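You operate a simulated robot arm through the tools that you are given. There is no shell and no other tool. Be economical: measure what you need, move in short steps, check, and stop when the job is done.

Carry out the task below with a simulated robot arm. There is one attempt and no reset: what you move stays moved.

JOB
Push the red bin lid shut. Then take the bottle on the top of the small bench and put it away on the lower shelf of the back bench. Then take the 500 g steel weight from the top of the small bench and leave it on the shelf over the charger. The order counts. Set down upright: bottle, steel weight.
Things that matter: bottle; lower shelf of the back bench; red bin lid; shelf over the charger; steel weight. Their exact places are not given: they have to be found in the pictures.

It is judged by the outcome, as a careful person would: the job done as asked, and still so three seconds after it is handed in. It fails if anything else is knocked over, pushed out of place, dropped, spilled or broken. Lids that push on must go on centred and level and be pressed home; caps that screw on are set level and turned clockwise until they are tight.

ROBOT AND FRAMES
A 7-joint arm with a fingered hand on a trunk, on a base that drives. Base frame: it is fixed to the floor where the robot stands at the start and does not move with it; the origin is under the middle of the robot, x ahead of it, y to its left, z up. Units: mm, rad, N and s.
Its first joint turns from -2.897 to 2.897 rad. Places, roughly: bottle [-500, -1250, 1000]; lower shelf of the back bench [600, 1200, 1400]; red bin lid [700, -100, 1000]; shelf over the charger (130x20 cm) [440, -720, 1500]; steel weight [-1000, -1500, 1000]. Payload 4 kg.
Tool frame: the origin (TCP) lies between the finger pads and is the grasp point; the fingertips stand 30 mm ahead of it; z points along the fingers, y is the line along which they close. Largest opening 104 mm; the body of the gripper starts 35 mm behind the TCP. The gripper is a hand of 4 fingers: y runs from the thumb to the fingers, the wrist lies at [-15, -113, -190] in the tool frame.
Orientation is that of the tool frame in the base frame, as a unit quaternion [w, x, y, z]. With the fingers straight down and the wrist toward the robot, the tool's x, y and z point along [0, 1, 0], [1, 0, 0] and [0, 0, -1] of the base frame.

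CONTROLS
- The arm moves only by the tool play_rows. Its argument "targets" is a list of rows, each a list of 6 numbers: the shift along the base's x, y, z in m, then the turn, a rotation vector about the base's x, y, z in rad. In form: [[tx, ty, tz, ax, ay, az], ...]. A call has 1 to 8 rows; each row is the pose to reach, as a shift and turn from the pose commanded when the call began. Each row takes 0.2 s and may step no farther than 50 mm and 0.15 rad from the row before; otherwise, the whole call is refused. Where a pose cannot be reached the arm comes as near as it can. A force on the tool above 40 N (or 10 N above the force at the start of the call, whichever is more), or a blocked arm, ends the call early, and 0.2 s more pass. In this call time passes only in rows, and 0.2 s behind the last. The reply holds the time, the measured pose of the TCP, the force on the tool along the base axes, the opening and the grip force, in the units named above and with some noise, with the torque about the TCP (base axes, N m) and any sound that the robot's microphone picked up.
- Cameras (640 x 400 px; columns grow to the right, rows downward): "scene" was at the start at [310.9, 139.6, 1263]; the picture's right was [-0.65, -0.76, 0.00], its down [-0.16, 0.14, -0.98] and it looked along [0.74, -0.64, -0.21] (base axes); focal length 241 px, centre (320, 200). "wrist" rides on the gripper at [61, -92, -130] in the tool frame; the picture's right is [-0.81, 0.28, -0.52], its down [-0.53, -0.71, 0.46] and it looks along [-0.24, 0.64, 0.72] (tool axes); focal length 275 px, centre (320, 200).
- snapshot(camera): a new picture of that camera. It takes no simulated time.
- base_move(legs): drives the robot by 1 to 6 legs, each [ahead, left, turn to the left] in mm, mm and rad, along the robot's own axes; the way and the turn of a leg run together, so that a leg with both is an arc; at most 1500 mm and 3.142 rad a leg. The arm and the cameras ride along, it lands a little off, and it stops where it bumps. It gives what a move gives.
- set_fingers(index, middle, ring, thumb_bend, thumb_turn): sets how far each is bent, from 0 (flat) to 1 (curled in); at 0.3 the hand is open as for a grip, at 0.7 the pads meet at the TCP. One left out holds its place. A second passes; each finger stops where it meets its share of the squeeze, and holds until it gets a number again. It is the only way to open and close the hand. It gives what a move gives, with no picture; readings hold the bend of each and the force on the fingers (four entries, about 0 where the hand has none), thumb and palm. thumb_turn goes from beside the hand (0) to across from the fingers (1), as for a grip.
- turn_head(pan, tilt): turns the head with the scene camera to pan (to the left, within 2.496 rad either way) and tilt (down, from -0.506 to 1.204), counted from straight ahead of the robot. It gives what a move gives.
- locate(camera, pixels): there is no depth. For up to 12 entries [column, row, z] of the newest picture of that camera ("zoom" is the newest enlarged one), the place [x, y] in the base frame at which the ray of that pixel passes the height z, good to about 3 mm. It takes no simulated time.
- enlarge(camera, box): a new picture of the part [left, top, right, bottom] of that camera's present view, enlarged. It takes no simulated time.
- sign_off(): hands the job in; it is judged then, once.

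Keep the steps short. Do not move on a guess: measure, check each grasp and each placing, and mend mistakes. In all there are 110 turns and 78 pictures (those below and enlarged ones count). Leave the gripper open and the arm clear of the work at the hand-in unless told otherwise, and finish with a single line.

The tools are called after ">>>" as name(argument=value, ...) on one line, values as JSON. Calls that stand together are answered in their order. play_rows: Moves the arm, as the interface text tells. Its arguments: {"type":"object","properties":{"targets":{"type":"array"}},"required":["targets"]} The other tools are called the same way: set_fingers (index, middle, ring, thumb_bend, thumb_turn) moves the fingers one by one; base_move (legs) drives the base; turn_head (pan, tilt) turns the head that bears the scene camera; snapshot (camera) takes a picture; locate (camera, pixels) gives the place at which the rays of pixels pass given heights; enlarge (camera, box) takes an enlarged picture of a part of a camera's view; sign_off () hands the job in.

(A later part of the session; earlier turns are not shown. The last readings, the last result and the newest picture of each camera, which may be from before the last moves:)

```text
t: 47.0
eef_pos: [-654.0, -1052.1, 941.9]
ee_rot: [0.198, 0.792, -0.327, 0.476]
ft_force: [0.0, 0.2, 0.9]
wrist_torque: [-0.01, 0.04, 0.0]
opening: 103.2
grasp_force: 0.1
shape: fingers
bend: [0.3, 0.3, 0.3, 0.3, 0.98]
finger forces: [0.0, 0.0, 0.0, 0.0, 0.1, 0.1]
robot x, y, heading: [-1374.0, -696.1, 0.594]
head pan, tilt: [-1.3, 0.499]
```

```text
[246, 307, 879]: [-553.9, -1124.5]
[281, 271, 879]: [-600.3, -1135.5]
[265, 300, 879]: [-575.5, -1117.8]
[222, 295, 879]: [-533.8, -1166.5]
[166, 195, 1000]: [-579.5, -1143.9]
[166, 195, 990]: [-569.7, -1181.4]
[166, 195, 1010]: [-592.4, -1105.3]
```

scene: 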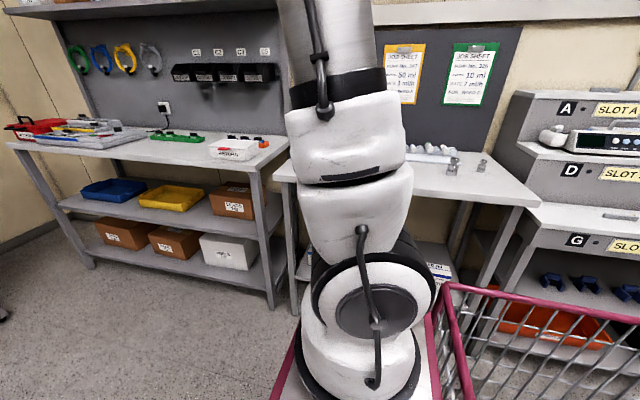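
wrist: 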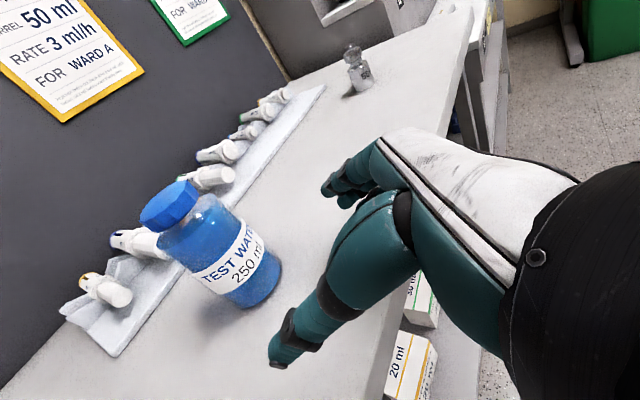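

The base circle now fits centre [-566,-1150]. I'll shift 7 mm right and advance about 125 mm around the bottle.

>>> play_rows(targets=[[0.012, -0.022, 0, 0, 0, 0], [0.031, -0.041, 0, 0, 0, 0], [0.049, -0.059, 0, 0, 0, 0], [0.067, -0.077, 0, 0, 0, 0], [0.083, -0.093, 0, 0, 0, 0]])

>>> snapshot(camera="wrist")

```text
t: 48.2
eef_pos: [-569.7, -1145.8, 941.2]
ee_rot: [0.198, 0.792, -0.328, 0.475]
ft_force: [0.1, 1.3, 0.5]
wrist_torque: [0.01, 0.01, -0.01]
opening: 103.2
grasp_force: 0.0
shape: fingers
bend: [0.3, 0.3, 0.3, 0.3, 0.98]
finger forces: [0.1, 0.0, 0.0, 0.1, 0.1, 0.0]
robot x, y, heading: [-1376.2, -693.8, 0.595]
head pan, tilt: [-1.3, 0.499]
```

```text
43 pictures are left
```

wrist: 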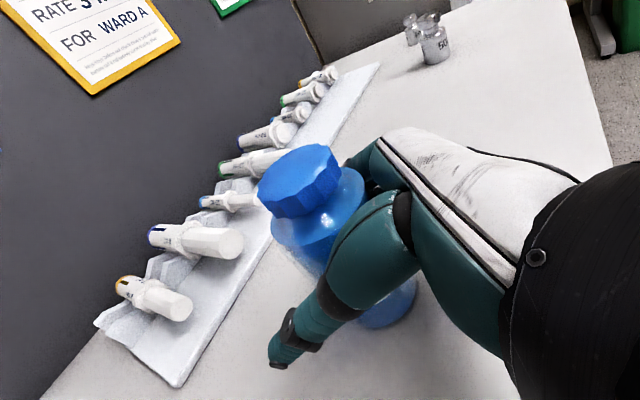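

The bottle is between the thumb and fingers with no contact force. I'll close the hand gently.

>>> set_fingers(index=0.6, middle=0.6, ring=0.6, thumb_bend=0.6)

>>> snapshot(camera="wrist")

```text
t: 49.2
eef_pos: [-570.0, -1144.5, 943.0]
ee_rot: [0.197, 0.792, -0.328, 0.475]
ft_force: [-0.4, -0.8, 0.2]
wrist_torque: [-0.14, 0.04, 0.04]
opening: 55.3
grasp_force: 22.8
shape: fingers
bend: [0.5, 0.57, 0.53, 0.51, 1.0]
finger forces: [14.2, 2.7, 6.2, 0.1, 22.5, 0.0]
robot x, y, heading: [-1373.4, -694.3, 0.592]
head pan, tilt: [-1.3, 0.499]
```

```text
42 pictures are left
```

wrist: 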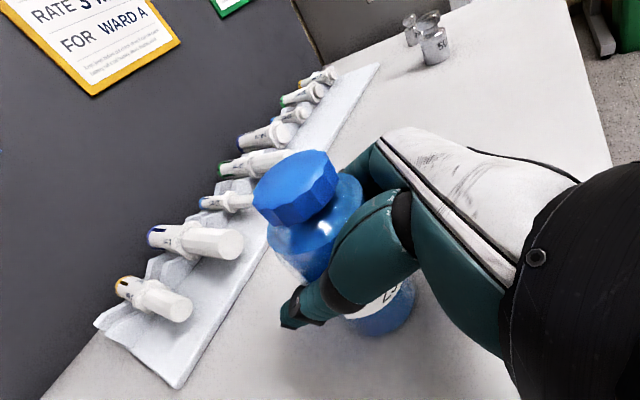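

Gripped at about 22 N on thumb and fingers. I'll lift in short steps and check.

>>> play_rows(targets=[[0, 0, 0.015, 0, 0, 0], [0, 0, 0.04, 0, 0, 0], [0, 0, 0.08, 0, 0, 0], [0, 0, 0.12, 0, 0, 0]])

>>> snapshot(camera="wrist")

```text
t: 50.2
eef_pos: [-569.4, -1145.1, 1061.3]
ee_rot: [0.196, 0.793, -0.327, 0.476]
ft_force: [-0.4, 0.3, -3.0]
wrist_torque: [-0.04, 0.02, -0.02]
opening: 55.4
grasp_force: 22.5
shape: fingers
bend: [0.5, 0.57, 0.53, 0.51, 1.0]
finger forces: [14.0, 2.3, 5.7, 0.0, 22.7, 0.0]
robot x, y, heading: [-1372.2, -693.2, 0.593]
head pan, tilt: [-1.3, 0.499]
```

```text
41 pictures are left
```

wrist: 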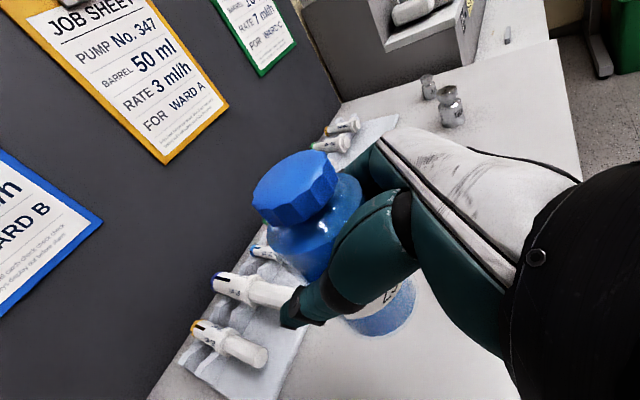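

Lifted cleanly (3 N of weight, grip steady). I'll retract from the bench and raise the bottle before driving.

>>> play_rows(targets=[[-0.025, 0.025, 0.02, 0, 0, 0], [-0.05, 0.05, 0.04, 0, 0, 0], [-0.075, 0.075, 0.06, 0, 0, 0], [-0.1, 0.1, 0.08, 0, 0, 0], [-0.125, 0.125, 0.1, 0, 0, 0], [-0.15, 0.15, 0.12, 0, 0, 0]])

>>> turn_head(pan=0.4, tilt=0.3)

>>> snapshot(camera="scene")

```text
t: 51.6
eef_pos: [-718.9, -994.4, 1181.3]
ee_rot: [0.196, 0.793, -0.328, 0.475]
ft_force: [-0.4, 0.2, -4.2]
wrist_torque: [-0.04, 0.02, -0.05]
opening: 55.1
grasp_force: 21.9
shape: fingers
bend: [0.5, 0.57, 0.53, 0.51, 1.0]
finger forces: [13.9, 2.4, 5.5, 0.1, 22.3, 0.0]
robot x, y, heading: [-1374.0, -695.6, 0.596]
head pan, tilt: [-1.3, 0.499]
```

```text
t: 53.3
eef_pos: [-720.0, -995.4, 1182.5]
ee_rot: [0.197, 0.792, -0.328, 0.476]
ft_force: [-0.6, 0.4, -3.0]
wrist_torque: [-0.01, 0.02, 0.0]
opening: 55.1
grasp_force: 22.0
shape: fingers
bend: [0.5, 0.57, 0.53, 0.51, 1.0]
finger forces: [13.9, 2.3, 5.6, 0.0, 22.4, 0.0]
robot x, y, heading: [-1372.0, -697.1, 0.596]
head pan, tilt: [0.4, 0.3]
```

```text
40 pictures are left
```

scene: 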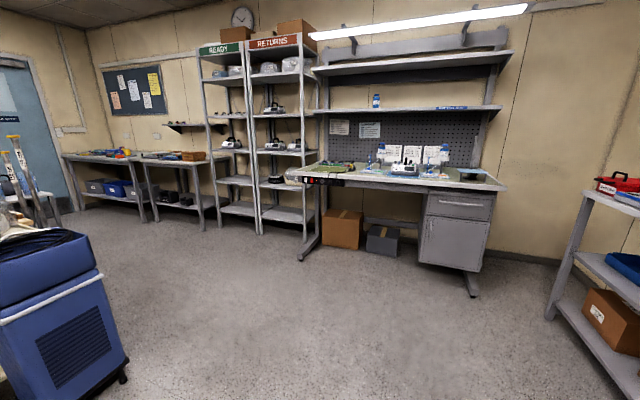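

>>> locate(camera="scene", pixels=[[301, 260, 0], [473, 297, 0], [286, 176, 900], [505, 189, 900], [318, 112, 1390], [502, 111, 1390], [376, 108, 1400], [380, 255, 0], [480, 272, 0], [298, 238, 0], [127, 383, 0]])

>>> enlarge(camera="scene", box=[280, 40, 540, 200])

```text
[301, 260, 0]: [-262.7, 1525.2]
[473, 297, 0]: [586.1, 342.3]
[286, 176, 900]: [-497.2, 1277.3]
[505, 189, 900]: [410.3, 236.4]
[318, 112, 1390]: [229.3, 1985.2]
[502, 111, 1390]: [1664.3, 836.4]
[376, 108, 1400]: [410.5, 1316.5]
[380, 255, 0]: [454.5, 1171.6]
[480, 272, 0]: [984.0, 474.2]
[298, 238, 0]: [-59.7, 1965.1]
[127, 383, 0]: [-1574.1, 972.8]
```

```text
2.46 times, centred on (410, 120) of scene
```

zoom: 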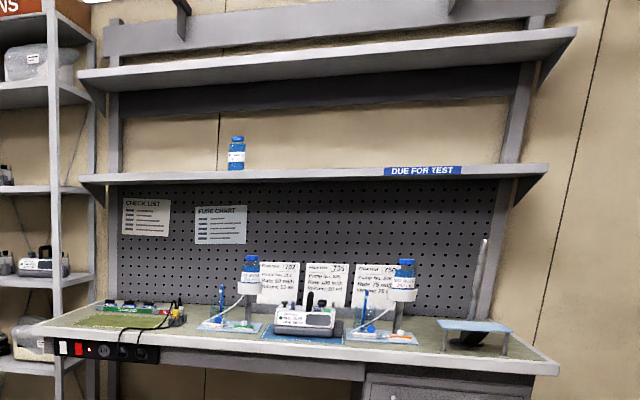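

The back bench is visible: its feet reach out to u≈650 (room coordinates), the bench edge is at u≈595, and there is clear floor. I'll strafe away from the small bench, drive up, and turn so the robot's right side faces the back bench.

>>> base_move(legs=[[0, 200, 0], [1200, 0, 0], [0, 0, 1.38]])

>>> turn_head(pan=-1.1, tilt=0.0)

>>> snapshot(camera="scene")

```text
t: 64.0
eef_pos: [-57.8, 720.2, 1182.4]
ee_rot: [-0.148, 0.821, 0.246, 0.493]
ft_force: [0.4, 0.2, -3.6]
wrist_torque: [0.0, 0.02, 0.04]
opening: 54.8
grasp_force: 21.2
shape: fingers
bend: [0.5, 0.57, 0.53, 0.51, 1.0]
finger forces: [13.3, 2.3, 5.4, 0.0, 21.5, 0.0]
robot x, y, heading: [-486.0, 141.1, 1.963]
head pan, tilt: [0.4, 0.3]
```

```text
t: 65.6
eef_pos: [-58.6, 719.6, 1182.4]
ee_rot: [-0.148, 0.822, 0.246, 0.492]
ft_force: [-0.4, 0.8, -2.4]
wrist_torque: [-0.01, -0.03, -0.01]
opening: 54.8
grasp_force: 21.3
shape: fingers
bend: [0.5, 0.57, 0.53, 0.51, 1.0]
finger forces: [13.3, 2.3, 5.5, 0.0, 21.5, 0.0]
robot x, y, heading: [-484.9, 141.8, 1.962]
head pan, tilt: [-1.1, 0.0]
```

```text
38 pictures are left
```

scene: 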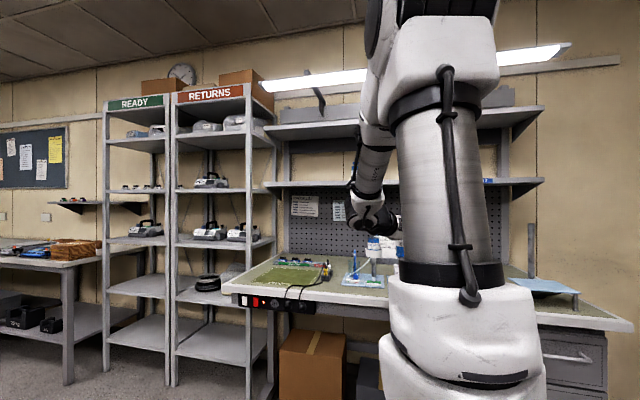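

I'm facing the right way. Before closing in, I'll raise the bottle above shelf height in free air.

>>> play_rows(targets=[[0, 0, 0.045, 0, 0, 0], [0, 0, 0.09, 0, 0, 0], [0, 0, 0.135, 0, 0, 0], [0, 0, 0.18, 0, 0, 0], [0, 0, 0.225, 0, 0, 0], [0, 0, 0.27, 0, 0, 0], [0, 0, 0.31, 0, 0, 0]])

>>> snapshot(camera="wrist")

```text
t: 67.2
eef_pos: [-58.4, 720.5, 1492.0]
ee_rot: [-0.147, 0.821, 0.247, 0.493]
ft_force: [0.5, -0.4, -1.6]
wrist_torque: [-0.03, -0.01, -0.01]
opening: 54.9
grasp_force: 21.1
shape: fingers
bend: [0.5, 0.57, 0.53, 0.51, 1.0]
finger forces: [13.1, 2.2, 5.4, 0.1, 21.4, 0.0]
robot x, y, heading: [-480.9, 140.5, 1.966]
head pan, tilt: [-1.1, 0.0]
```

```text
37 pictures are left
```

wrist: 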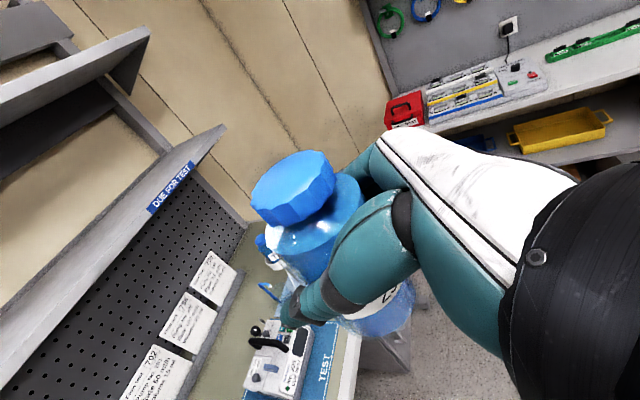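

>>> locate(camera="wrist", pixels=[[226, 130, 1380], [226, 130, 1420], [197, 163, 1380], [197, 163, 1420], [152, 213, 1380], [152, 213, 1420], [0, 372, 1380], [0, 372, 1420], [215, 128, 1400]])

>>> locate(camera="scene", pixels=[[543, 180, 1380], [543, 180, 1420], [265, 183, 1380], [265, 183, 1420]])

>>> enlarge(camera="wrist", box=[0, 20, 260, 180])

```text
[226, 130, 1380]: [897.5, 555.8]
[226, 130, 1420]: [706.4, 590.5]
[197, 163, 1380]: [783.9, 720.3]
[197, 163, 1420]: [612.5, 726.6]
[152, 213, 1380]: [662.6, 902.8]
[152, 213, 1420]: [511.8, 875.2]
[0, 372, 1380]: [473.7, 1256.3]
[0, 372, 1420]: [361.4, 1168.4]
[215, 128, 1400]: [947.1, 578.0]
```

```text
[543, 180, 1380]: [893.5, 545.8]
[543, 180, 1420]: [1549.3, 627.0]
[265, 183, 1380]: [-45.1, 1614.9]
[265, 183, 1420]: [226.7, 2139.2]
```

```text
2.46 times, centred on (130, 100) of wrist
```

zoom: 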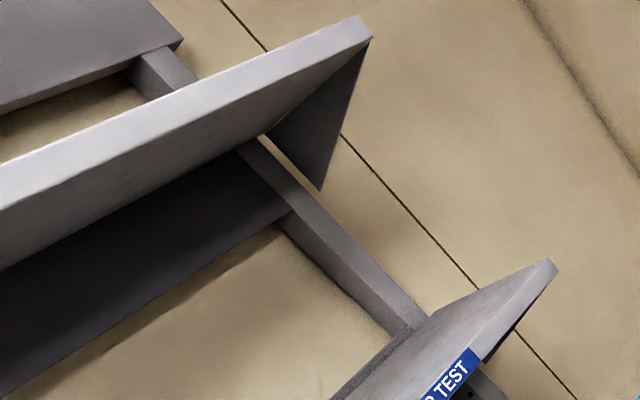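

>>> enlarge(camera="scene", box=[470, 140, 570, 220])

>>> locate(camera="wrist", pixels=[[226, 125, 1380], [226, 125, 1390], [226, 125, 1400], [190, 163, 1390], [145, 211, 1390], [60, 298, 1390]])

```text
5.00 times, centred on (520, 180) of scene
```

zoom: 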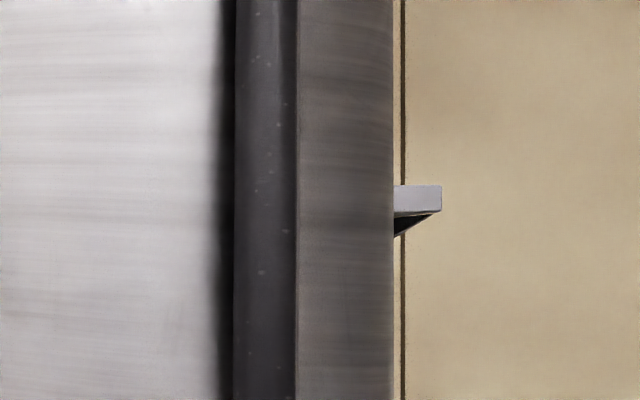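

```text
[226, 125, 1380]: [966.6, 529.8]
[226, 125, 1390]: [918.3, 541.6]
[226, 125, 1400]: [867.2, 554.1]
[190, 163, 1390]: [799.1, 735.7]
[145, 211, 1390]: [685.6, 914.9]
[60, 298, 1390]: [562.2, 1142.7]
```

Two views agree on the lower shelf: top z≈1396, front edge through about (890,548)→(543,1130). I'll aim to set the bottle at about (612,1175), 85 mm in from the edge. I'll close in with the base first.

>>> base_move(legs=[[106, -400, 0]])

>>> turn_head(pan=-1.25, tilt=0.75)

>>> snapshot(camera="scene")

>>> snapshot(camera="wrist")

```text
t: 69.8
eef_pos: [269.4, 970.3, 1491.7]
ee_rot: [-0.148, 0.821, 0.247, 0.492]
ft_force: [0.2, 0.5, -2.5]
wrist_torque: [-0.04, -0.03, -0.01]
opening: 54.6
grasp_force: 21.3
shape: fingers
bend: [0.5, 0.57, 0.53, 0.51, 1.0]
finger forces: [13.1, 2.3, 5.5, 0.1, 21.3, 0.0]
robot x, y, heading: [-153.4, 391.3, 1.964]
head pan, tilt: [-1.1, 0.0]
```

```text
t: 70.8
eef_pos: [269.6, 970.9, 1491.2]
ee_rot: [-0.148, 0.822, 0.248, 0.492]
ft_force: [-0.1, 1.1, -3.1]
wrist_torque: [0.0, -0.01, 0.01]
opening: 54.8
grasp_force: 20.3
shape: fingers
bend: [0.5, 0.57, 0.53, 0.51, 1.0]
finger forces: [13.1, 2.2, 5.5, 0.0, 21.3, 0.1]
robot x, y, heading: [-156.5, 392.5, 1.965]
head pan, tilt: [-1.25, 0.75]
```

```text
34 pictures are left
```

scene: 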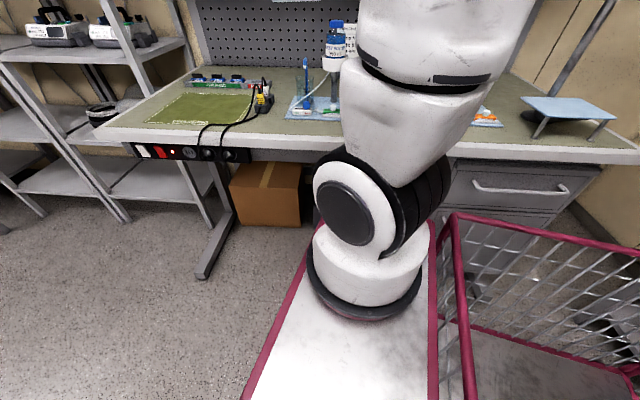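

```text
33 pictures are left
```

wrist: 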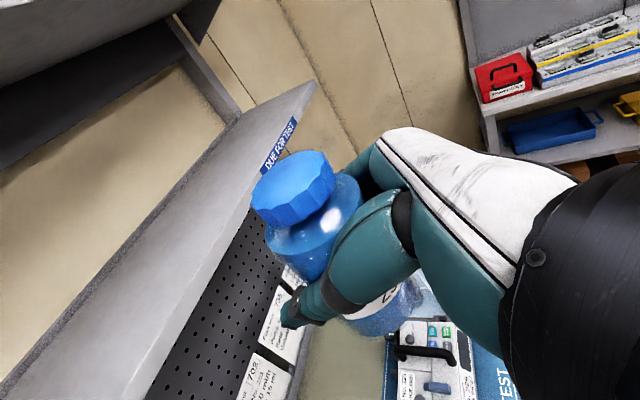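

>>> locate(camera="wrist", pixels=[[315, 82, 1396], [258, 172, 1396], [240, 205, 1396], [120, 392, 1396], [237, 118, 1396], [120, 250, 1396], [0, 385, 1396]])

>>> locate(camera="scene", pixels=[[132, 145, 873], [250, 150, 873], [630, 158, 873], [198, 278, 0], [436, 222, 780], [308, 225, 780]])

```text
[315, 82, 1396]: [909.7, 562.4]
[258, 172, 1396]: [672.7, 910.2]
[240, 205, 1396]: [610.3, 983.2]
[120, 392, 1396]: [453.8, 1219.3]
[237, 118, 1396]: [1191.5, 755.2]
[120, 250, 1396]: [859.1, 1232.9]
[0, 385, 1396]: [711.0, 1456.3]
```

```text
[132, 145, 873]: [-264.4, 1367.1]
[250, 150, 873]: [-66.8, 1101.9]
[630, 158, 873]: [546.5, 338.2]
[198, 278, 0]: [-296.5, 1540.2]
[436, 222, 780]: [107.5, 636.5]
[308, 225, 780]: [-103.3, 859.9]
```

Front edge confirmed at u≈1068, with the shelf about 340 mm deep. There's still room to the bench edge, so I'll move 65 mm closer. Then I'll extend the arm partway over the shelf and look for the bottle already standing there.

>>> base_move(legs=[[0, -65, 0]])

>>> play_rows(targets=[[0.034, 0.025, 0, 0, 0, 0], [0.068, 0.05, 0, 0, 0, 0], [0.102, 0.075, 0, 0, 0, 0]])

>>> snapshot(camera="wrist")

```text
t: 71.8
eef_pos: [328.1, 995.7, 1491.7]
ee_rot: [-0.148, 0.821, 0.247, 0.492]
ft_force: [0.2, 0.6, -2.4]
wrist_torque: [0.0, 0.03, 0.02]
opening: 55.1
grasp_force: 21.5
shape: fingers
bend: [0.5, 0.57, 0.53, 0.51, 1.0]
finger forces: [13.1, 2.3, 5.5, 0.0, 21.3, 0.0]
robot x, y, heading: [-94.7, 416.4, 1.963]
head pan, tilt: [-1.25, 0.75]
```

```text
t: 72.6
eef_pos: [432.1, 1069.1, 1491.9]
ee_rot: [-0.149, 0.821, 0.248, 0.493]
ft_force: [-1.7, -0.1, -1.5]
wrist_torque: [0.02, 0.0, 0.05]
opening: 54.8
grasp_force: 20.5
shape: fingers
bend: [0.5, 0.57, 0.53, 0.51, 1.0]
finger forces: [13.2, 2.3, 5.3, 0.1, 21.4, 0.0]
robot x, y, heading: [-97.0, 412.8, 1.967]
head pan, tilt: [-1.25, 0.75]
```

```text
32 pictures are left
```

wrist: 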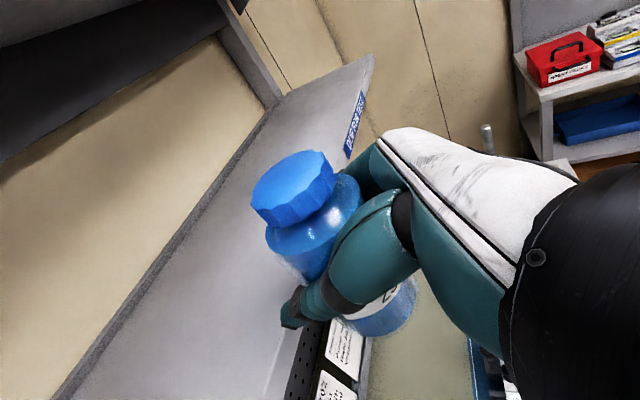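

>>> turn_head(pan=-1.2, tilt=-0.2)

>>> snapshot(camera="scene")

```text
t: 73.9
eef_pos: [430.8, 1069.3, 1493.1]
ee_rot: [-0.148, 0.822, 0.246, 0.492]
ft_force: [0.2, -0.8, -2.4]
wrist_torque: [0.02, -0.03, -0.07]
opening: 54.8
grasp_force: 20.7
shape: fingers
bend: [0.5, 0.57, 0.53, 0.51, 1.0]
finger forces: [13.0, 2.3, 5.4, 0.0, 21.0, 0.0]
robot x, y, heading: [-97.8, 420.7, 1.963]
head pan, tilt: [-1.201, -0.201]
```

```text
31 pictures are left
```

scene: 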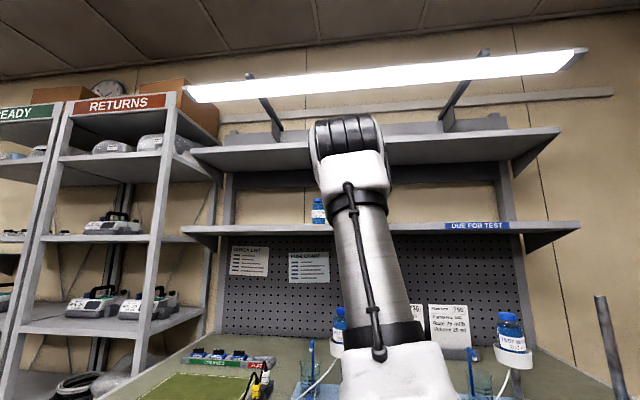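

>>> locate(camera="scene", pixels=[[318, 198, 1508], [318, 198, 1500], [318, 198, 1520]])

```text
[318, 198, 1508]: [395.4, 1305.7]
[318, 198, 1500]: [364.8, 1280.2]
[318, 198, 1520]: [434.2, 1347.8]
```

The existing bottle stands at v≈−870. Mine goes to v≈−640, so about 230 mm apart. I'll extend to the placing spot, still 30 mm above the shelf.

>>> play_rows(targets=[[0.035, 0.026, 0, 0, 0, 0], [0.07, 0.052, 0, 0, 0, 0], [0.105, 0.078, 0, 0, 0, 0], [0.139, 0.103, 0, 0, 0, 0]])

>>> snapshot(camera="wrist")

```text
t: 74.9
eef_pos: [535.0, 1143.3, 1475.2]
ee_rot: [-0.148, 0.822, 0.246, 0.492]
ft_force: [0.2, -0.1, -2.0]
wrist_torque: [0.02, -0.03, -0.02]
opening: 54.6
grasp_force: 20.5
shape: fingers
bend: [0.51, 0.57, 0.53, 0.51, 1.0]
finger forces: [12.4, 2.4, 5.2, 0.0, 20.2, 0.0]
out of reach, approached as far as the arm can: row 3, 4
robot x, y, heading: [-94.4, 414.9, 1.964]
head pan, tilt: [-1.201, -0.201]
```

```text
30 pictures are left
```

wrist: 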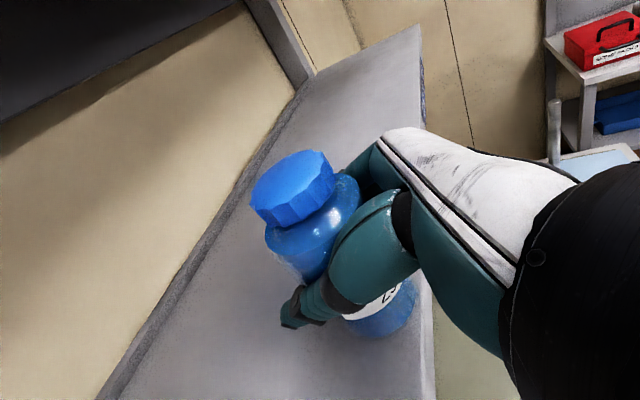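

The reach runs out with the bottle only 27 mm in from the edge. I'll pull back a little and look at how much closer the base can get.

>>> play_rows(targets=[[-0.035, -0.026, 0.015, 0, 0, 0], [-0.07, -0.052, 0.02, 0, 0, 0]])

>>> turn_head(pan=-1.1, tilt=1.1)

>>> snapshot(camera="scene")

```text
t: 75.5
eef_pos: [466.6, 1091.5, 1496.0]
ee_rot: [-0.148, 0.821, 0.247, 0.493]
ft_force: [1.5, 1.1, -4.2]
wrist_torque: [-0.01, -0.07, -0.02]
opening: 54.6
grasp_force: 19.8
shape: fingers
bend: [0.51, 0.57, 0.53, 0.51, 1.0]
finger forces: [12.4, 2.4, 5.1, 0.0, 20.3, 0.0]
robot x, y, heading: [-95.8, 414.5, 1.963]
head pan, tilt: [-1.201, -0.201]
```

```text
t: 76.9
eef_pos: [465.2, 1092.7, 1498.1]
ee_rot: [-0.148, 0.821, 0.246, 0.493]
ft_force: [0.4, -0.3, -3.9]
wrist_torque: [0.03, -0.03, -0.03]
opening: 54.3
grasp_force: 20.7
shape: fingers
bend: [0.51, 0.57, 0.53, 0.51, 1.0]
finger forces: [12.4, 2.3, 5.2, 0.0, 20.2, 0.0]
robot x, y, heading: [-93.3, 414.6, 1.967]
head pan, tilt: [-1.1, 1.1]
```

```text
29 pictures are left
```

scene: 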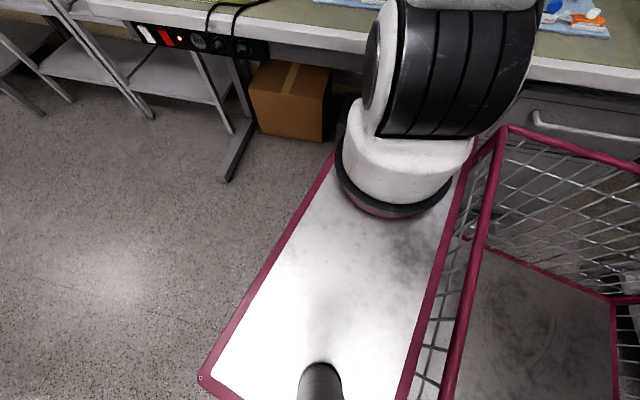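

>>> locate(camera="scene", pixels=[[240, 37, 873], [240, 37, 850], [360, 52, 873], [600, 75, 873], [600, 75, 850], [203, 378, 800], [203, 378, 700], [203, 378, 600], [335, 152, 800], [335, 152, 700], [335, 152, 600], [225, 180, 0]])

```text
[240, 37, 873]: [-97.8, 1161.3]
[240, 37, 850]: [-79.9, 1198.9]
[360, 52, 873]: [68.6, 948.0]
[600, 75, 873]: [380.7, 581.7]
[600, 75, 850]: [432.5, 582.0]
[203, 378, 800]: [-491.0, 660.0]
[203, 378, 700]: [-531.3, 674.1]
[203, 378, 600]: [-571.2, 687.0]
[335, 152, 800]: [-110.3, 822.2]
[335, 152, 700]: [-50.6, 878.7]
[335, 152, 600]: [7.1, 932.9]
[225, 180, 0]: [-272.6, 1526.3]
```

The platform is below the bench underside, and its corner has over 40 mm of margin. I'll move the base 55 mm closer, then extend again.

>>> base_move(legs=[[0, -55, 0]])

>>> play_rows(targets=[[0.022, 0.017, -0.005, 0, 0, 0], [0.045, 0.033, -0.01, 0, 0, 0], [0.058, 0.043, -0.015, 0, 0, 0]])

>>> snapshot(camera="wrist")

```text
t: 77.9
eef_pos: [515.0, 1112.1, 1497.3]
ee_rot: [-0.147, 0.821, 0.247, 0.493]
ft_force: [0.3, -0.4, -2.5]
wrist_torque: [0.01, -0.02, 0.02]
opening: 54.6
grasp_force: 20.2
shape: fingers
bend: [0.51, 0.57, 0.53, 0.51, 1.0]
finger forces: [12.4, 2.4, 5.1, 0.1, 20.3, 0.0]
robot x, y, heading: [-43.1, 432.7, 1.963]
head pan, tilt: [-1.1, 1.1]
```

```text
t: 78.7
eef_pos: [573.3, 1155.8, 1483.0]
ee_rot: [-0.148, 0.821, 0.246, 0.494]
ft_force: [-0.4, -0.7, -1.0]
wrist_torque: [-0.02, 0.0, 0.02]
opening: 54.5
grasp_force: 19.4
shape: fingers
bend: [0.51, 0.57, 0.53, 0.51, 1.0]
finger forces: [12.4, 2.3, 5.1, 0.0, 20.2, 0.0]
robot x, y, heading: [-44.1, 436.8, 1.962]
head pan, tilt: [-1.1, 1.1]
```

```text
28 pictures are left
```

wrist: 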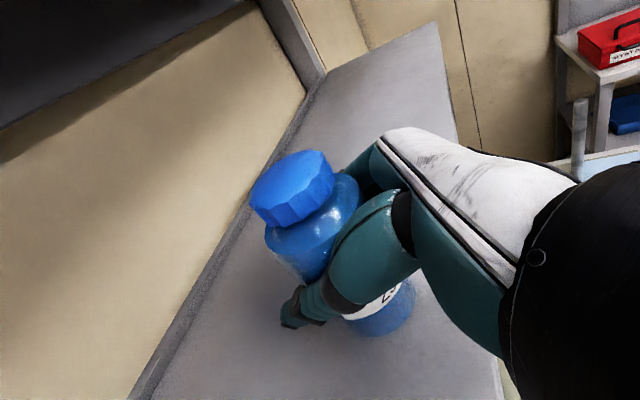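

The bottle is now about 65 mm in from the edge and about 24 mm above the shelf. I'll lower it in small steps.

>>> play_rows(targets=[[0, 0, -0.008, 0, 0, 0], [0, 0, -0.015, 0, 0, 0], [0, 0, -0.019, 0, 0, 0]])

>>> play_rows(targets=[[0, 0, -0.002, 0, 0, 0], [0, 0, -0.004, 0, 0, 0]])

>>> enlarge(camera="wrist", box=[240, 140, 520, 400])

```text
t: 79.5
eef_pos: [575.3, 1155.2, 1463.2]
ee_rot: [-0.148, 0.821, 0.247, 0.493]
ft_force: [0.3, 0.5, -2.7]
wrist_torque: [0.01, -0.04, 0.02]
opening: 54.3
grasp_force: 20.3
shape: fingers
bend: [0.51, 0.57, 0.53, 0.51, 1.0]
finger forces: [12.4, 2.4, 5.1, 0.1, 20.2, 0.0]
robot x, y, heading: [-45.4, 437.8, 1.964]
head pan, tilt: [-1.1, 1.1]
```

```text
t: 80.1
eef_pos: [573.5, 1156.3, 1460.8]
ee_rot: [-0.149, 0.82, 0.246, 0.495]
ft_force: [-1.0, 1.3, 6.8]
wrist_torque: [-0.08, -0.2, 0.02]
opening: 54.2
grasp_force: 21.2
shape: fingers
bend: [0.51, 0.57, 0.53, 0.51, 1.0]
finger forces: [12.1, 3.0, 5.9, 0.0, 21.2, 0.0]
robot x, y, heading: [-45.7, 437.2, 1.965]
head pan, tilt: [-1.1, 1.1]
```

```text
1.54 times, centred on (380, 270) of wrist
```

zoom: 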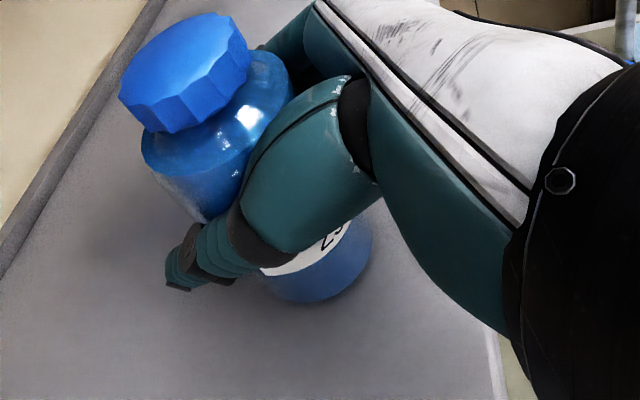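

The shelf now carries the bottle (Fz went from −3 to +7 N). I'll open the hand in two stages.

>>> set_fingers(index=0.47, middle=0.5, ring=0.48, thumb_bend=0.47)

>>> set_fingers(index=0.3, middle=0.3, ring=0.3, thumb_bend=0.3)

>>> snapshot(camera="wrist")

```text
t: 81.1
eef_pos: [574.7, 1155.2, 1459.4]
ee_rot: [-0.148, 0.821, 0.246, 0.494]
ft_force: [-0.4, -0.2, 3.8]
wrist_torque: [0.02, 0.03, 0.01]
opening: 64.3
grasp_force: 2.9
shape: fingers
bend: [0.46, 0.5, 0.48, 0.46, 0.99]
finger forces: [2.8, 0.1, 0.0, 0.1, 3.4, 0.0]
robot x, y, heading: [-45.0, 439.0, 1.963]
head pan, tilt: [-1.1, 1.1]
```

```text
t: 82.1
eef_pos: [574.5, 1155.5, 1459.3]
ee_rot: [-0.148, 0.822, 0.247, 0.492]
ft_force: [-0.6, 0.1, -0.8]
wrist_torque: [-0.01, -0.01, -0.02]
opening: 102.6
grasp_force: 0.2
shape: fingers
bend: [0.3, 0.3, 0.3, 0.3, 0.98]
finger forces: [0.1, 0.0, 0.0, 0.1, 0.1, 0.0]
robot x, y, heading: [-44.8, 437.7, 1.964]
head pan, tilt: [-1.1, 1.1]
```

```text
26 pictures are left
```

wrist: 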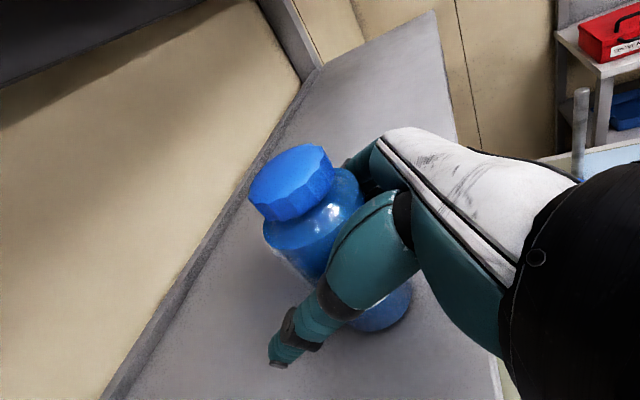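

Released and standing. I'll back straight out along the hand's axis.

>>> play_rows(targets=[[-0.021, -0.014, 0, 0, 0, 0], [-0.042, -0.027, 0, 0, 0, 0], [-0.067, -0.044, 0, 0, 0, 0], [-0.1, -0.066, 0, 0, 0, 0], [-0.134, -0.088, 0.01, 0, 0, 0], [-0.167, -0.11, 0.02, 0, 0, 0]])

>>> snapshot(camera="wrist")

```text
t: 83.5
eef_pos: [407.5, 1047.0, 1477.7]
ee_rot: [-0.148, 0.822, 0.246, 0.492]
ft_force: [1.3, 0.6, -1.2]
wrist_torque: [0.03, -0.02, -0.04]
opening: 102.9
grasp_force: 0.1
shape: fingers
bend: [0.3, 0.3, 0.3, 0.3, 0.98]
finger forces: [0.0, 0.0, 0.0, 0.1, 0.0, 0.1]
robot x, y, heading: [-45.2, 441.2, 1.968]
head pan, tilt: [-1.1, 1.1]
```

```text
25 pictures are left
```

wrist: 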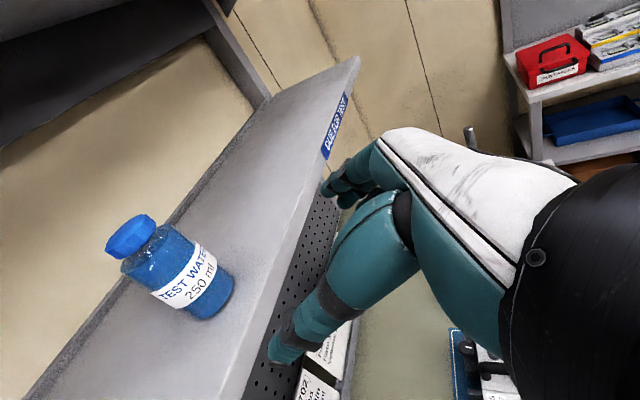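

The bottle stands upright on the lower shelf, clear of the edge. I'll back away, turn parallel to the main bench, and drive to the small bench for the weight.

>>> base_move(legs=[[0, 400, 0], [-106, 123, 0], [0, 0, -1.37], [-1300, 0, 0], [-320, -200, 0]])

>>> turn_head(pan=-1.2, tilt=0.35)

>>> snapshot(camera="scene")

```text
t: 98.5
eef_pos: [-1052.9, -1239.9, 1479.9]
ee_rot: [0.203, 0.788, -0.338, 0.473]
ft_force: [-0.5, 0.1, -0.1]
wrist_torque: [-0.01, 0.01, -0.03]
opening: 102.6
grasp_force: 0.1
shape: fingers
bend: [0.3, 0.3, 0.3, 0.3, 0.98]
finger forces: [0.1, 0.0, 0.0, 0.1, 0.1, 0.0]
robot x, y, heading: [-1734.4, -901.4, 0.57]
head pan, tilt: [-1.1, 1.1]
```

```text
t: 99.6
eef_pos: [-1054.8, -1240.7, 1478.9]
ee_rot: [0.202, 0.788, -0.337, 0.473]
ft_force: [-0.2, -0.1, -0.3]
wrist_torque: [-0.01, 0.01, -0.02]
opening: 102.9
grasp_force: 0.0
shape: fingers
bend: [0.3, 0.3, 0.3, 0.3, 0.98]
finger forces: [0.0, 0.0, 0.0, 0.0, 0.0, 0.0]
robot x, y, heading: [-1729.3, -901.6, 0.571]
head pan, tilt: [-1.201, 0.351]
```

```text
24 pictures are left
```

scene: 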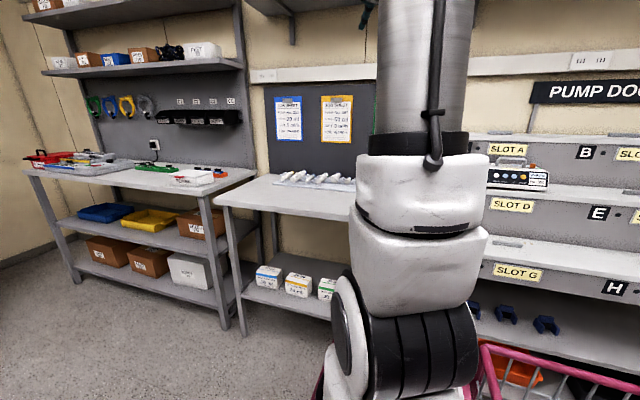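

The arm hides the weight from the scene camera. The hand is about 236 mm short of it, so I'll lower in place and use the wrist camera.

>>> play_rows(targets=[[0, 0, -0.049, 0, 0, 0], [0, 0, -0.098, 0, 0, 0], [0, 0, -0.147, 0, 0, 0], [0, 0, -0.196, 0, 0, 0], [0, 0, -0.245, 0, 0, 0], [0, 0, -0.294, 0, 0, 0], [0, 0, -0.343, 0, 0, 0], [0, 0, -0.392, 0, 0, 0]])

>>> snapshot(camera="wrist")

```text
t: 101.4
eef_pos: [-1054.4, -1242.2, 1087.5]
ee_rot: [0.203, 0.788, -0.338, 0.474]
ft_force: [-0.3, 0.8, 0.1]
wrist_torque: [0.04, 0.0, 0.02]
opening: 102.9
grasp_force: 0.1
shape: fingers
bend: [0.3, 0.3, 0.3, 0.3, 0.98]
finger forces: [0.0, 0.0, 0.1, 0.0, 0.0, 0.0]
robot x, y, heading: [-1730.3, -906.0, 0.568]
head pan, tilt: [-1.201, 0.351]
```

```text
23 pictures are left
```

wrist: 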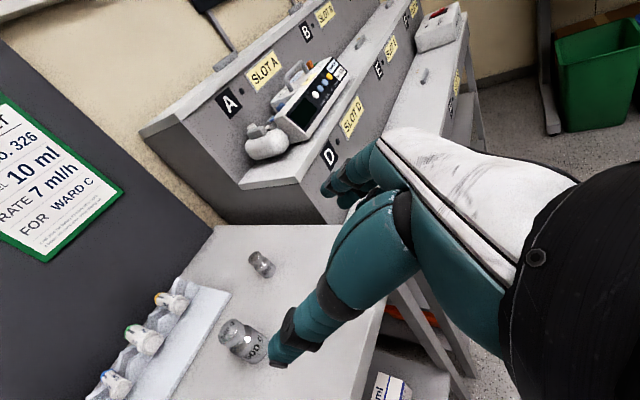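

>>> enlarge(camera="wrist", box=[190, 240, 310, 380])

>>> locate(camera="wrist", pixels=[[254, 364, 879], [270, 348, 879], [230, 326, 950], [230, 326, 960], [230, 326, 970], [268, 277, 879], [253, 254, 940], [214, 333, 879]])

```text
2.86 times, centred on (250, 310) of wrist
```

zoom: 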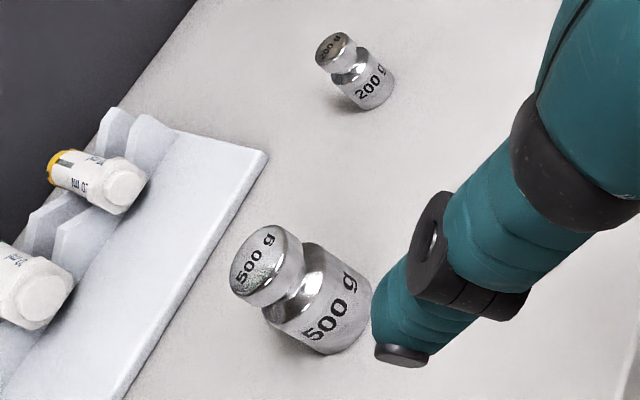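

```text
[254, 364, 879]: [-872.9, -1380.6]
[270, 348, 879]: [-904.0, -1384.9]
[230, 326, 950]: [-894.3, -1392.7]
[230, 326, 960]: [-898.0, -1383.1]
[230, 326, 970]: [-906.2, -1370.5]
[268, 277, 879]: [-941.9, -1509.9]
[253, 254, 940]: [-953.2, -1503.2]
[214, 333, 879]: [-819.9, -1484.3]
```

The 500 g weight is about 45 mm in diameter and 65–70 mm tall near (-884,-1394). It's low, so I'll tilt the hand to about 50° down so the fingertips take the body, and lower a bit for a better look.

>>> play_rows(targets=[[0, 0, -0.02, 0.069, 0.066, 0], [0.01, -0.01, -0.04, 0.138, 0.131, 0], [0.02, -0.02, -0.06, 0.206, 0.197, 0], [0.03, -0.03, -0.08, 0.275, 0.263, 0]])

>>> snapshot(camera="wrist")

```text
t: 102.4
eef_pos: [-1024.1, -1269.2, 1006.6]
ee_rot: [0.136, 0.864, -0.37, 0.314]
ft_force: [0.3, 0.0, -0.2]
wrist_torque: [0.01, -0.04, 0.01]
opening: 102.9
grasp_force: 0.0
shape: fingers
bend: [0.3, 0.3, 0.3, 0.3, 0.98]
finger forces: [0.0, 0.0, 0.1, 0.0, 0.0, 0.0]
robot x, y, heading: [-1733.3, -900.9, 0.573]
head pan, tilt: [-1.201, 0.351]
```

```text
21 pictures are left
```

wrist: 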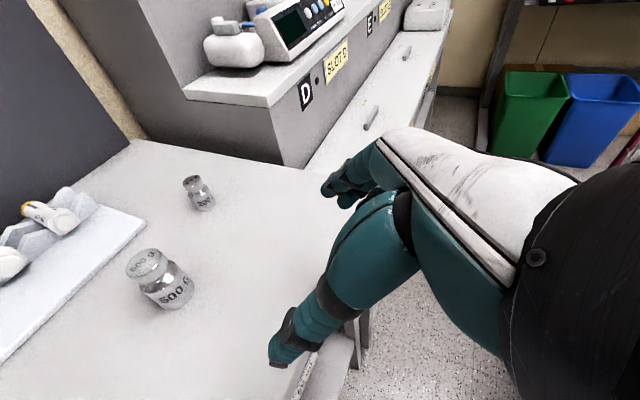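

>>> enlarge(camera="wrist", box=[100, 230, 220, 330])

```text
4.00 times, centred on (160, 280) of wrist
```

zoom: 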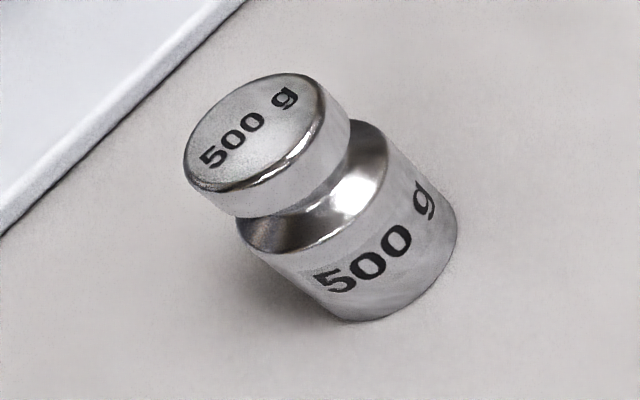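

>>> locate(camera="zoom", pixels=[[385, 262, 879], [353, 321, 879], [456, 240, 879], [253, 130, 940], [253, 130, 950], [253, 130, 945], [312, 192, 915], [312, 192, 920]])

```text
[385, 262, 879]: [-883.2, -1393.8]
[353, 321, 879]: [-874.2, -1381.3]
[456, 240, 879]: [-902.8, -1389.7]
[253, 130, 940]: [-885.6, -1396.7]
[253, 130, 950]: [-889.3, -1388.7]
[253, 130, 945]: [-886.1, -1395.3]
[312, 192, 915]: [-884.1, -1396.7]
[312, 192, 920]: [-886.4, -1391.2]
```

Weight axis [-885,-1395], top z≈942, body about 45 mm across. I'll go to a 75 mm standoff at low height.

>>> play_rows(targets=[[0.021, -0.016, -0.02, 0, 0, 0], [0.041, -0.033, -0.04, 0, 0, 0], [0.062, -0.05, -0.058, 0, 0, 0], [0.082, -0.066, -0.072, 0, 0, 0]])

>>> snapshot(camera="wrist")

```text
t: 103.4
eef_pos: [-942.7, -1336.2, 935.9]
ee_rot: [0.137, 0.863, -0.37, 0.315]
ft_force: [0.2, 0.6, 0.6]
wrist_torque: [0.0, 0.0, 0.0]
opening: 102.8
grasp_force: 0.1
shape: fingers
bend: [0.3, 0.3, 0.3, 0.3, 0.98]
finger forces: [0.0, 0.0, 0.0, 0.0, 0.0, 0.0]
robot x, y, heading: [-1733.6, -903.6, 0.567]
head pan, tilt: [-1.201, 0.351]
```

```text
19 pictures are left
```

wrist: 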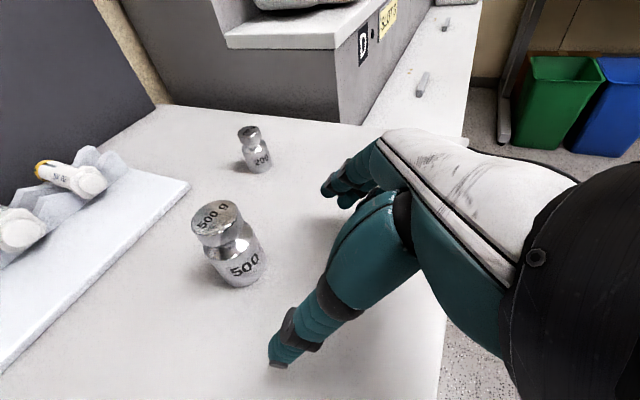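

No contact, and the gap lines up with the weight. I'll advance around it.

>>> play_rows(targets=[[0.017, -0.018, -0.002, 0, 0, 0], [0.035, -0.036, -0.004, 0, 0, 0], [0.052, -0.053, -0.007, 0, 0, 0]])

>>> snapshot(camera="wrist")

```text
t: 104.2
eef_pos: [-888.4, -1387.4, 929.7]
ee_rot: [0.136, 0.863, -0.37, 0.315]
ft_force: [-1.1, -0.4, -0.2]
wrist_torque: [0.0, -0.01, 0.01]
opening: 103.0
grasp_force: 0.1
shape: fingers
bend: [0.3, 0.3, 0.3, 0.3, 0.98]
finger forces: [0.0, 0.0, 0.0, 0.0, 0.0, 0.0]
robot x, y, heading: [-1728.8, -901.5, 0.576]
head pan, tilt: [-1.201, 0.351]
```

```text
18 pictures are left
```

wrist: 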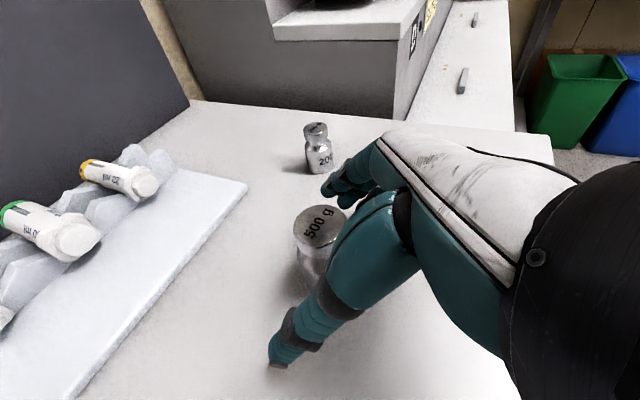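

The weight sits between thumb and fingers. I'll close the hand.

>>> set_fingers(index=0.66, middle=0.66, ring=0.66, thumb_bend=0.66)

>>> enlarge(camera="wrist", box=[230, 120, 430, 390])

```text
t: 105.2
eef_pos: [-890.3, -1389.1, 928.1]
ee_rot: [0.136, 0.864, -0.369, 0.315]
ft_force: [-1.3, -0.6, -0.1]
wrist_torque: [-0.01, 0.09, 0.01]
opening: 27.3
grasp_force: 9.6
shape: fingers
bend: [0.63, 0.6, 0.63, 0.58, 1.0]
finger forces: [2.6, 5.4, 2.4, 0.1, 8.8, 0.1]
robot x, y, heading: [-1733.7, -902.5, 0.573]
head pan, tilt: [-1.201, 0.351]
```

```text
1.48 times, centred on (330, 255) of wrist
```

zoom: 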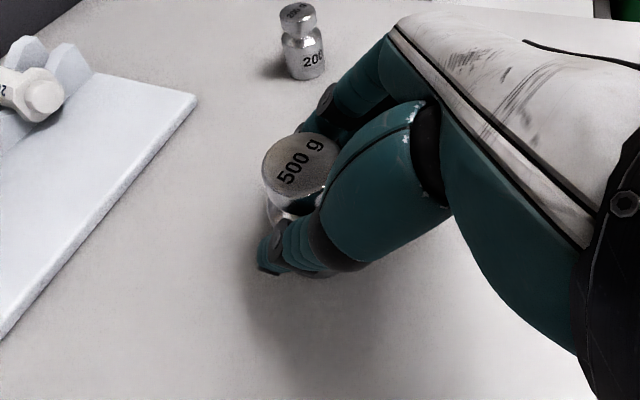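

All three fingers and the thumb are in contact, but at only 9 N. I'll squeeze a bit harder before lifting.

>>> set_fingers(index=0.8, middle=0.8, ring=0.8, thumb_bend=0.75)

>>> play_rows(targets=[[0, 0, 0.008, 0, 0, 0], [0, 0, 0.02, 0, 0, 0], [0, 0, 0.035, 0, 0, 0]])

>>> enlarge(camera="wrist", box=[230, 120, 430, 390])

```text
t: 106.2
eef_pos: [-889.5, -1389.8, 927.6]
ee_rot: [0.136, 0.863, -0.37, 0.314]
ft_force: [-1.6, 0.2, -4.8]
wrist_torque: [-0.02, 0.08, 0.01]
opening: 26.1
grasp_force: 27.1
shape: fingers
bend: [0.74, 0.71, 0.79, 0.56, 0.96]
finger forces: [8.7, 8.0, 12.2, 0.0, 25.9, 0.0]
robot x, y, heading: [-1734.2, -905.1, 0.567]
head pan, tilt: [-1.201, 0.351]
```

```text
t: 107.0
eef_pos: [-890.3, -1388.2, 963.1]
ee_rot: [0.136, 0.863, -0.37, 0.315]
ft_force: [0.5, -0.6, -6.1]
wrist_torque: [-0.07, 0.11, -0.02]
opening: 25.9
grasp_force: 27.8
shape: fingers
bend: [0.74, 0.71, 0.79, 0.56, 0.96]
finger forces: [8.7, 7.9, 12.1, 0.0, 25.7, 0.1]
robot x, y, heading: [-1733.6, -903.8, 0.572]
head pan, tilt: [-1.201, 0.351]
```

```text
1.48 times, centred on (330, 255) of wrist
```

zoom: 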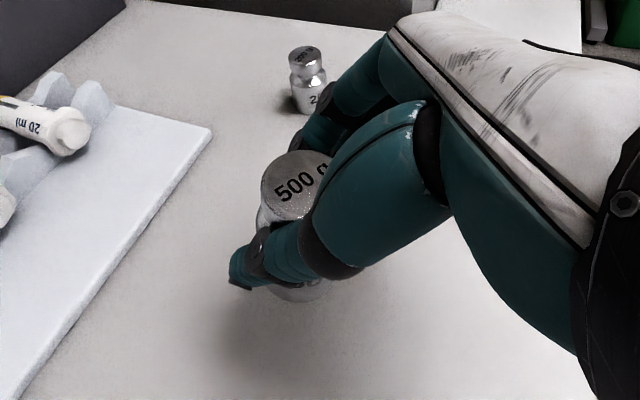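

The weight is lifted (6 N, grip 27 N). I'll raise it and retract from the bench, then look at its attitude and at the charger shelf.

>>> play_rows(targets=[[0, 0, 0.045, 0, 0, 0], [-0.01, 0.01, 0.09, 0, 0, 0], [-0.03, 0.03, 0.13, 0, 0, 0], [-0.055, 0.055, 0.165, 0, 0, 0], [-0.08, 0.08, 0.2, 0, 0, 0], [-0.105, 0.105, 0.23, 0, 0, 0], [-0.13, 0.13, 0.26, 0, 0, 0]])

>>> enlarge(camera="wrist", box=[230, 120, 430, 390])

>>> enlarge(camera="scene", box=[20, 0, 270, 160])

```text
t: 108.6
eef_pos: [-1019.8, -1259.5, 1223.4]
ee_rot: [0.136, 0.863, -0.371, 0.314]
ft_force: [0.9, -0.3, -6.1]
wrist_torque: [-0.04, 0.09, -0.02]
opening: 26.2
grasp_force: 27.1
shape: fingers
bend: [0.74, 0.72, 0.8, 0.56, 0.96]
finger forces: [8.7, 7.9, 11.2, 0.0, 25.4, 0.0]
robot x, y, heading: [-1734.5, -904.7, 0.572]
head pan, tilt: [-1.201, 0.351]
```

```text
1.48 times, centred on (330, 255) of wrist
```

zoom: 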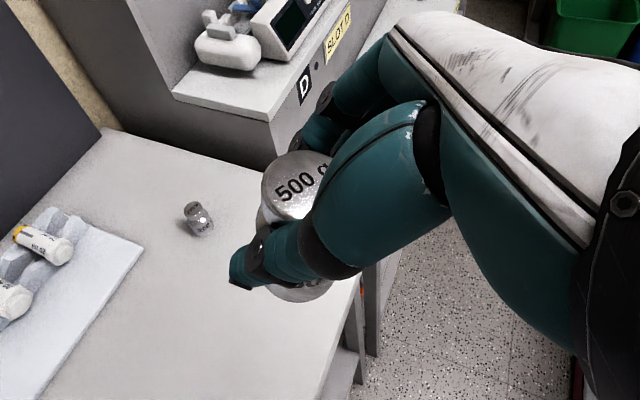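

```text
2.50 times, centred on (145, 80) of scene
```

zoom: 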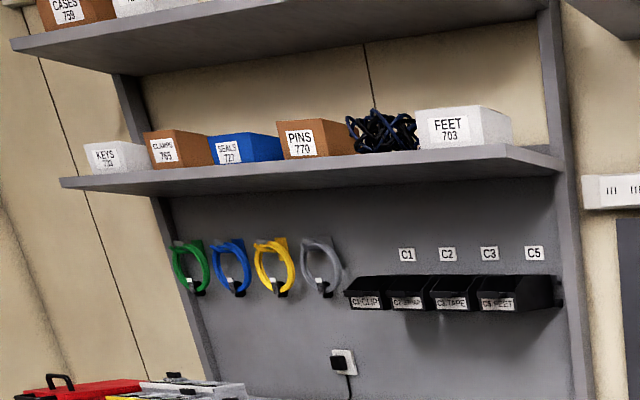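

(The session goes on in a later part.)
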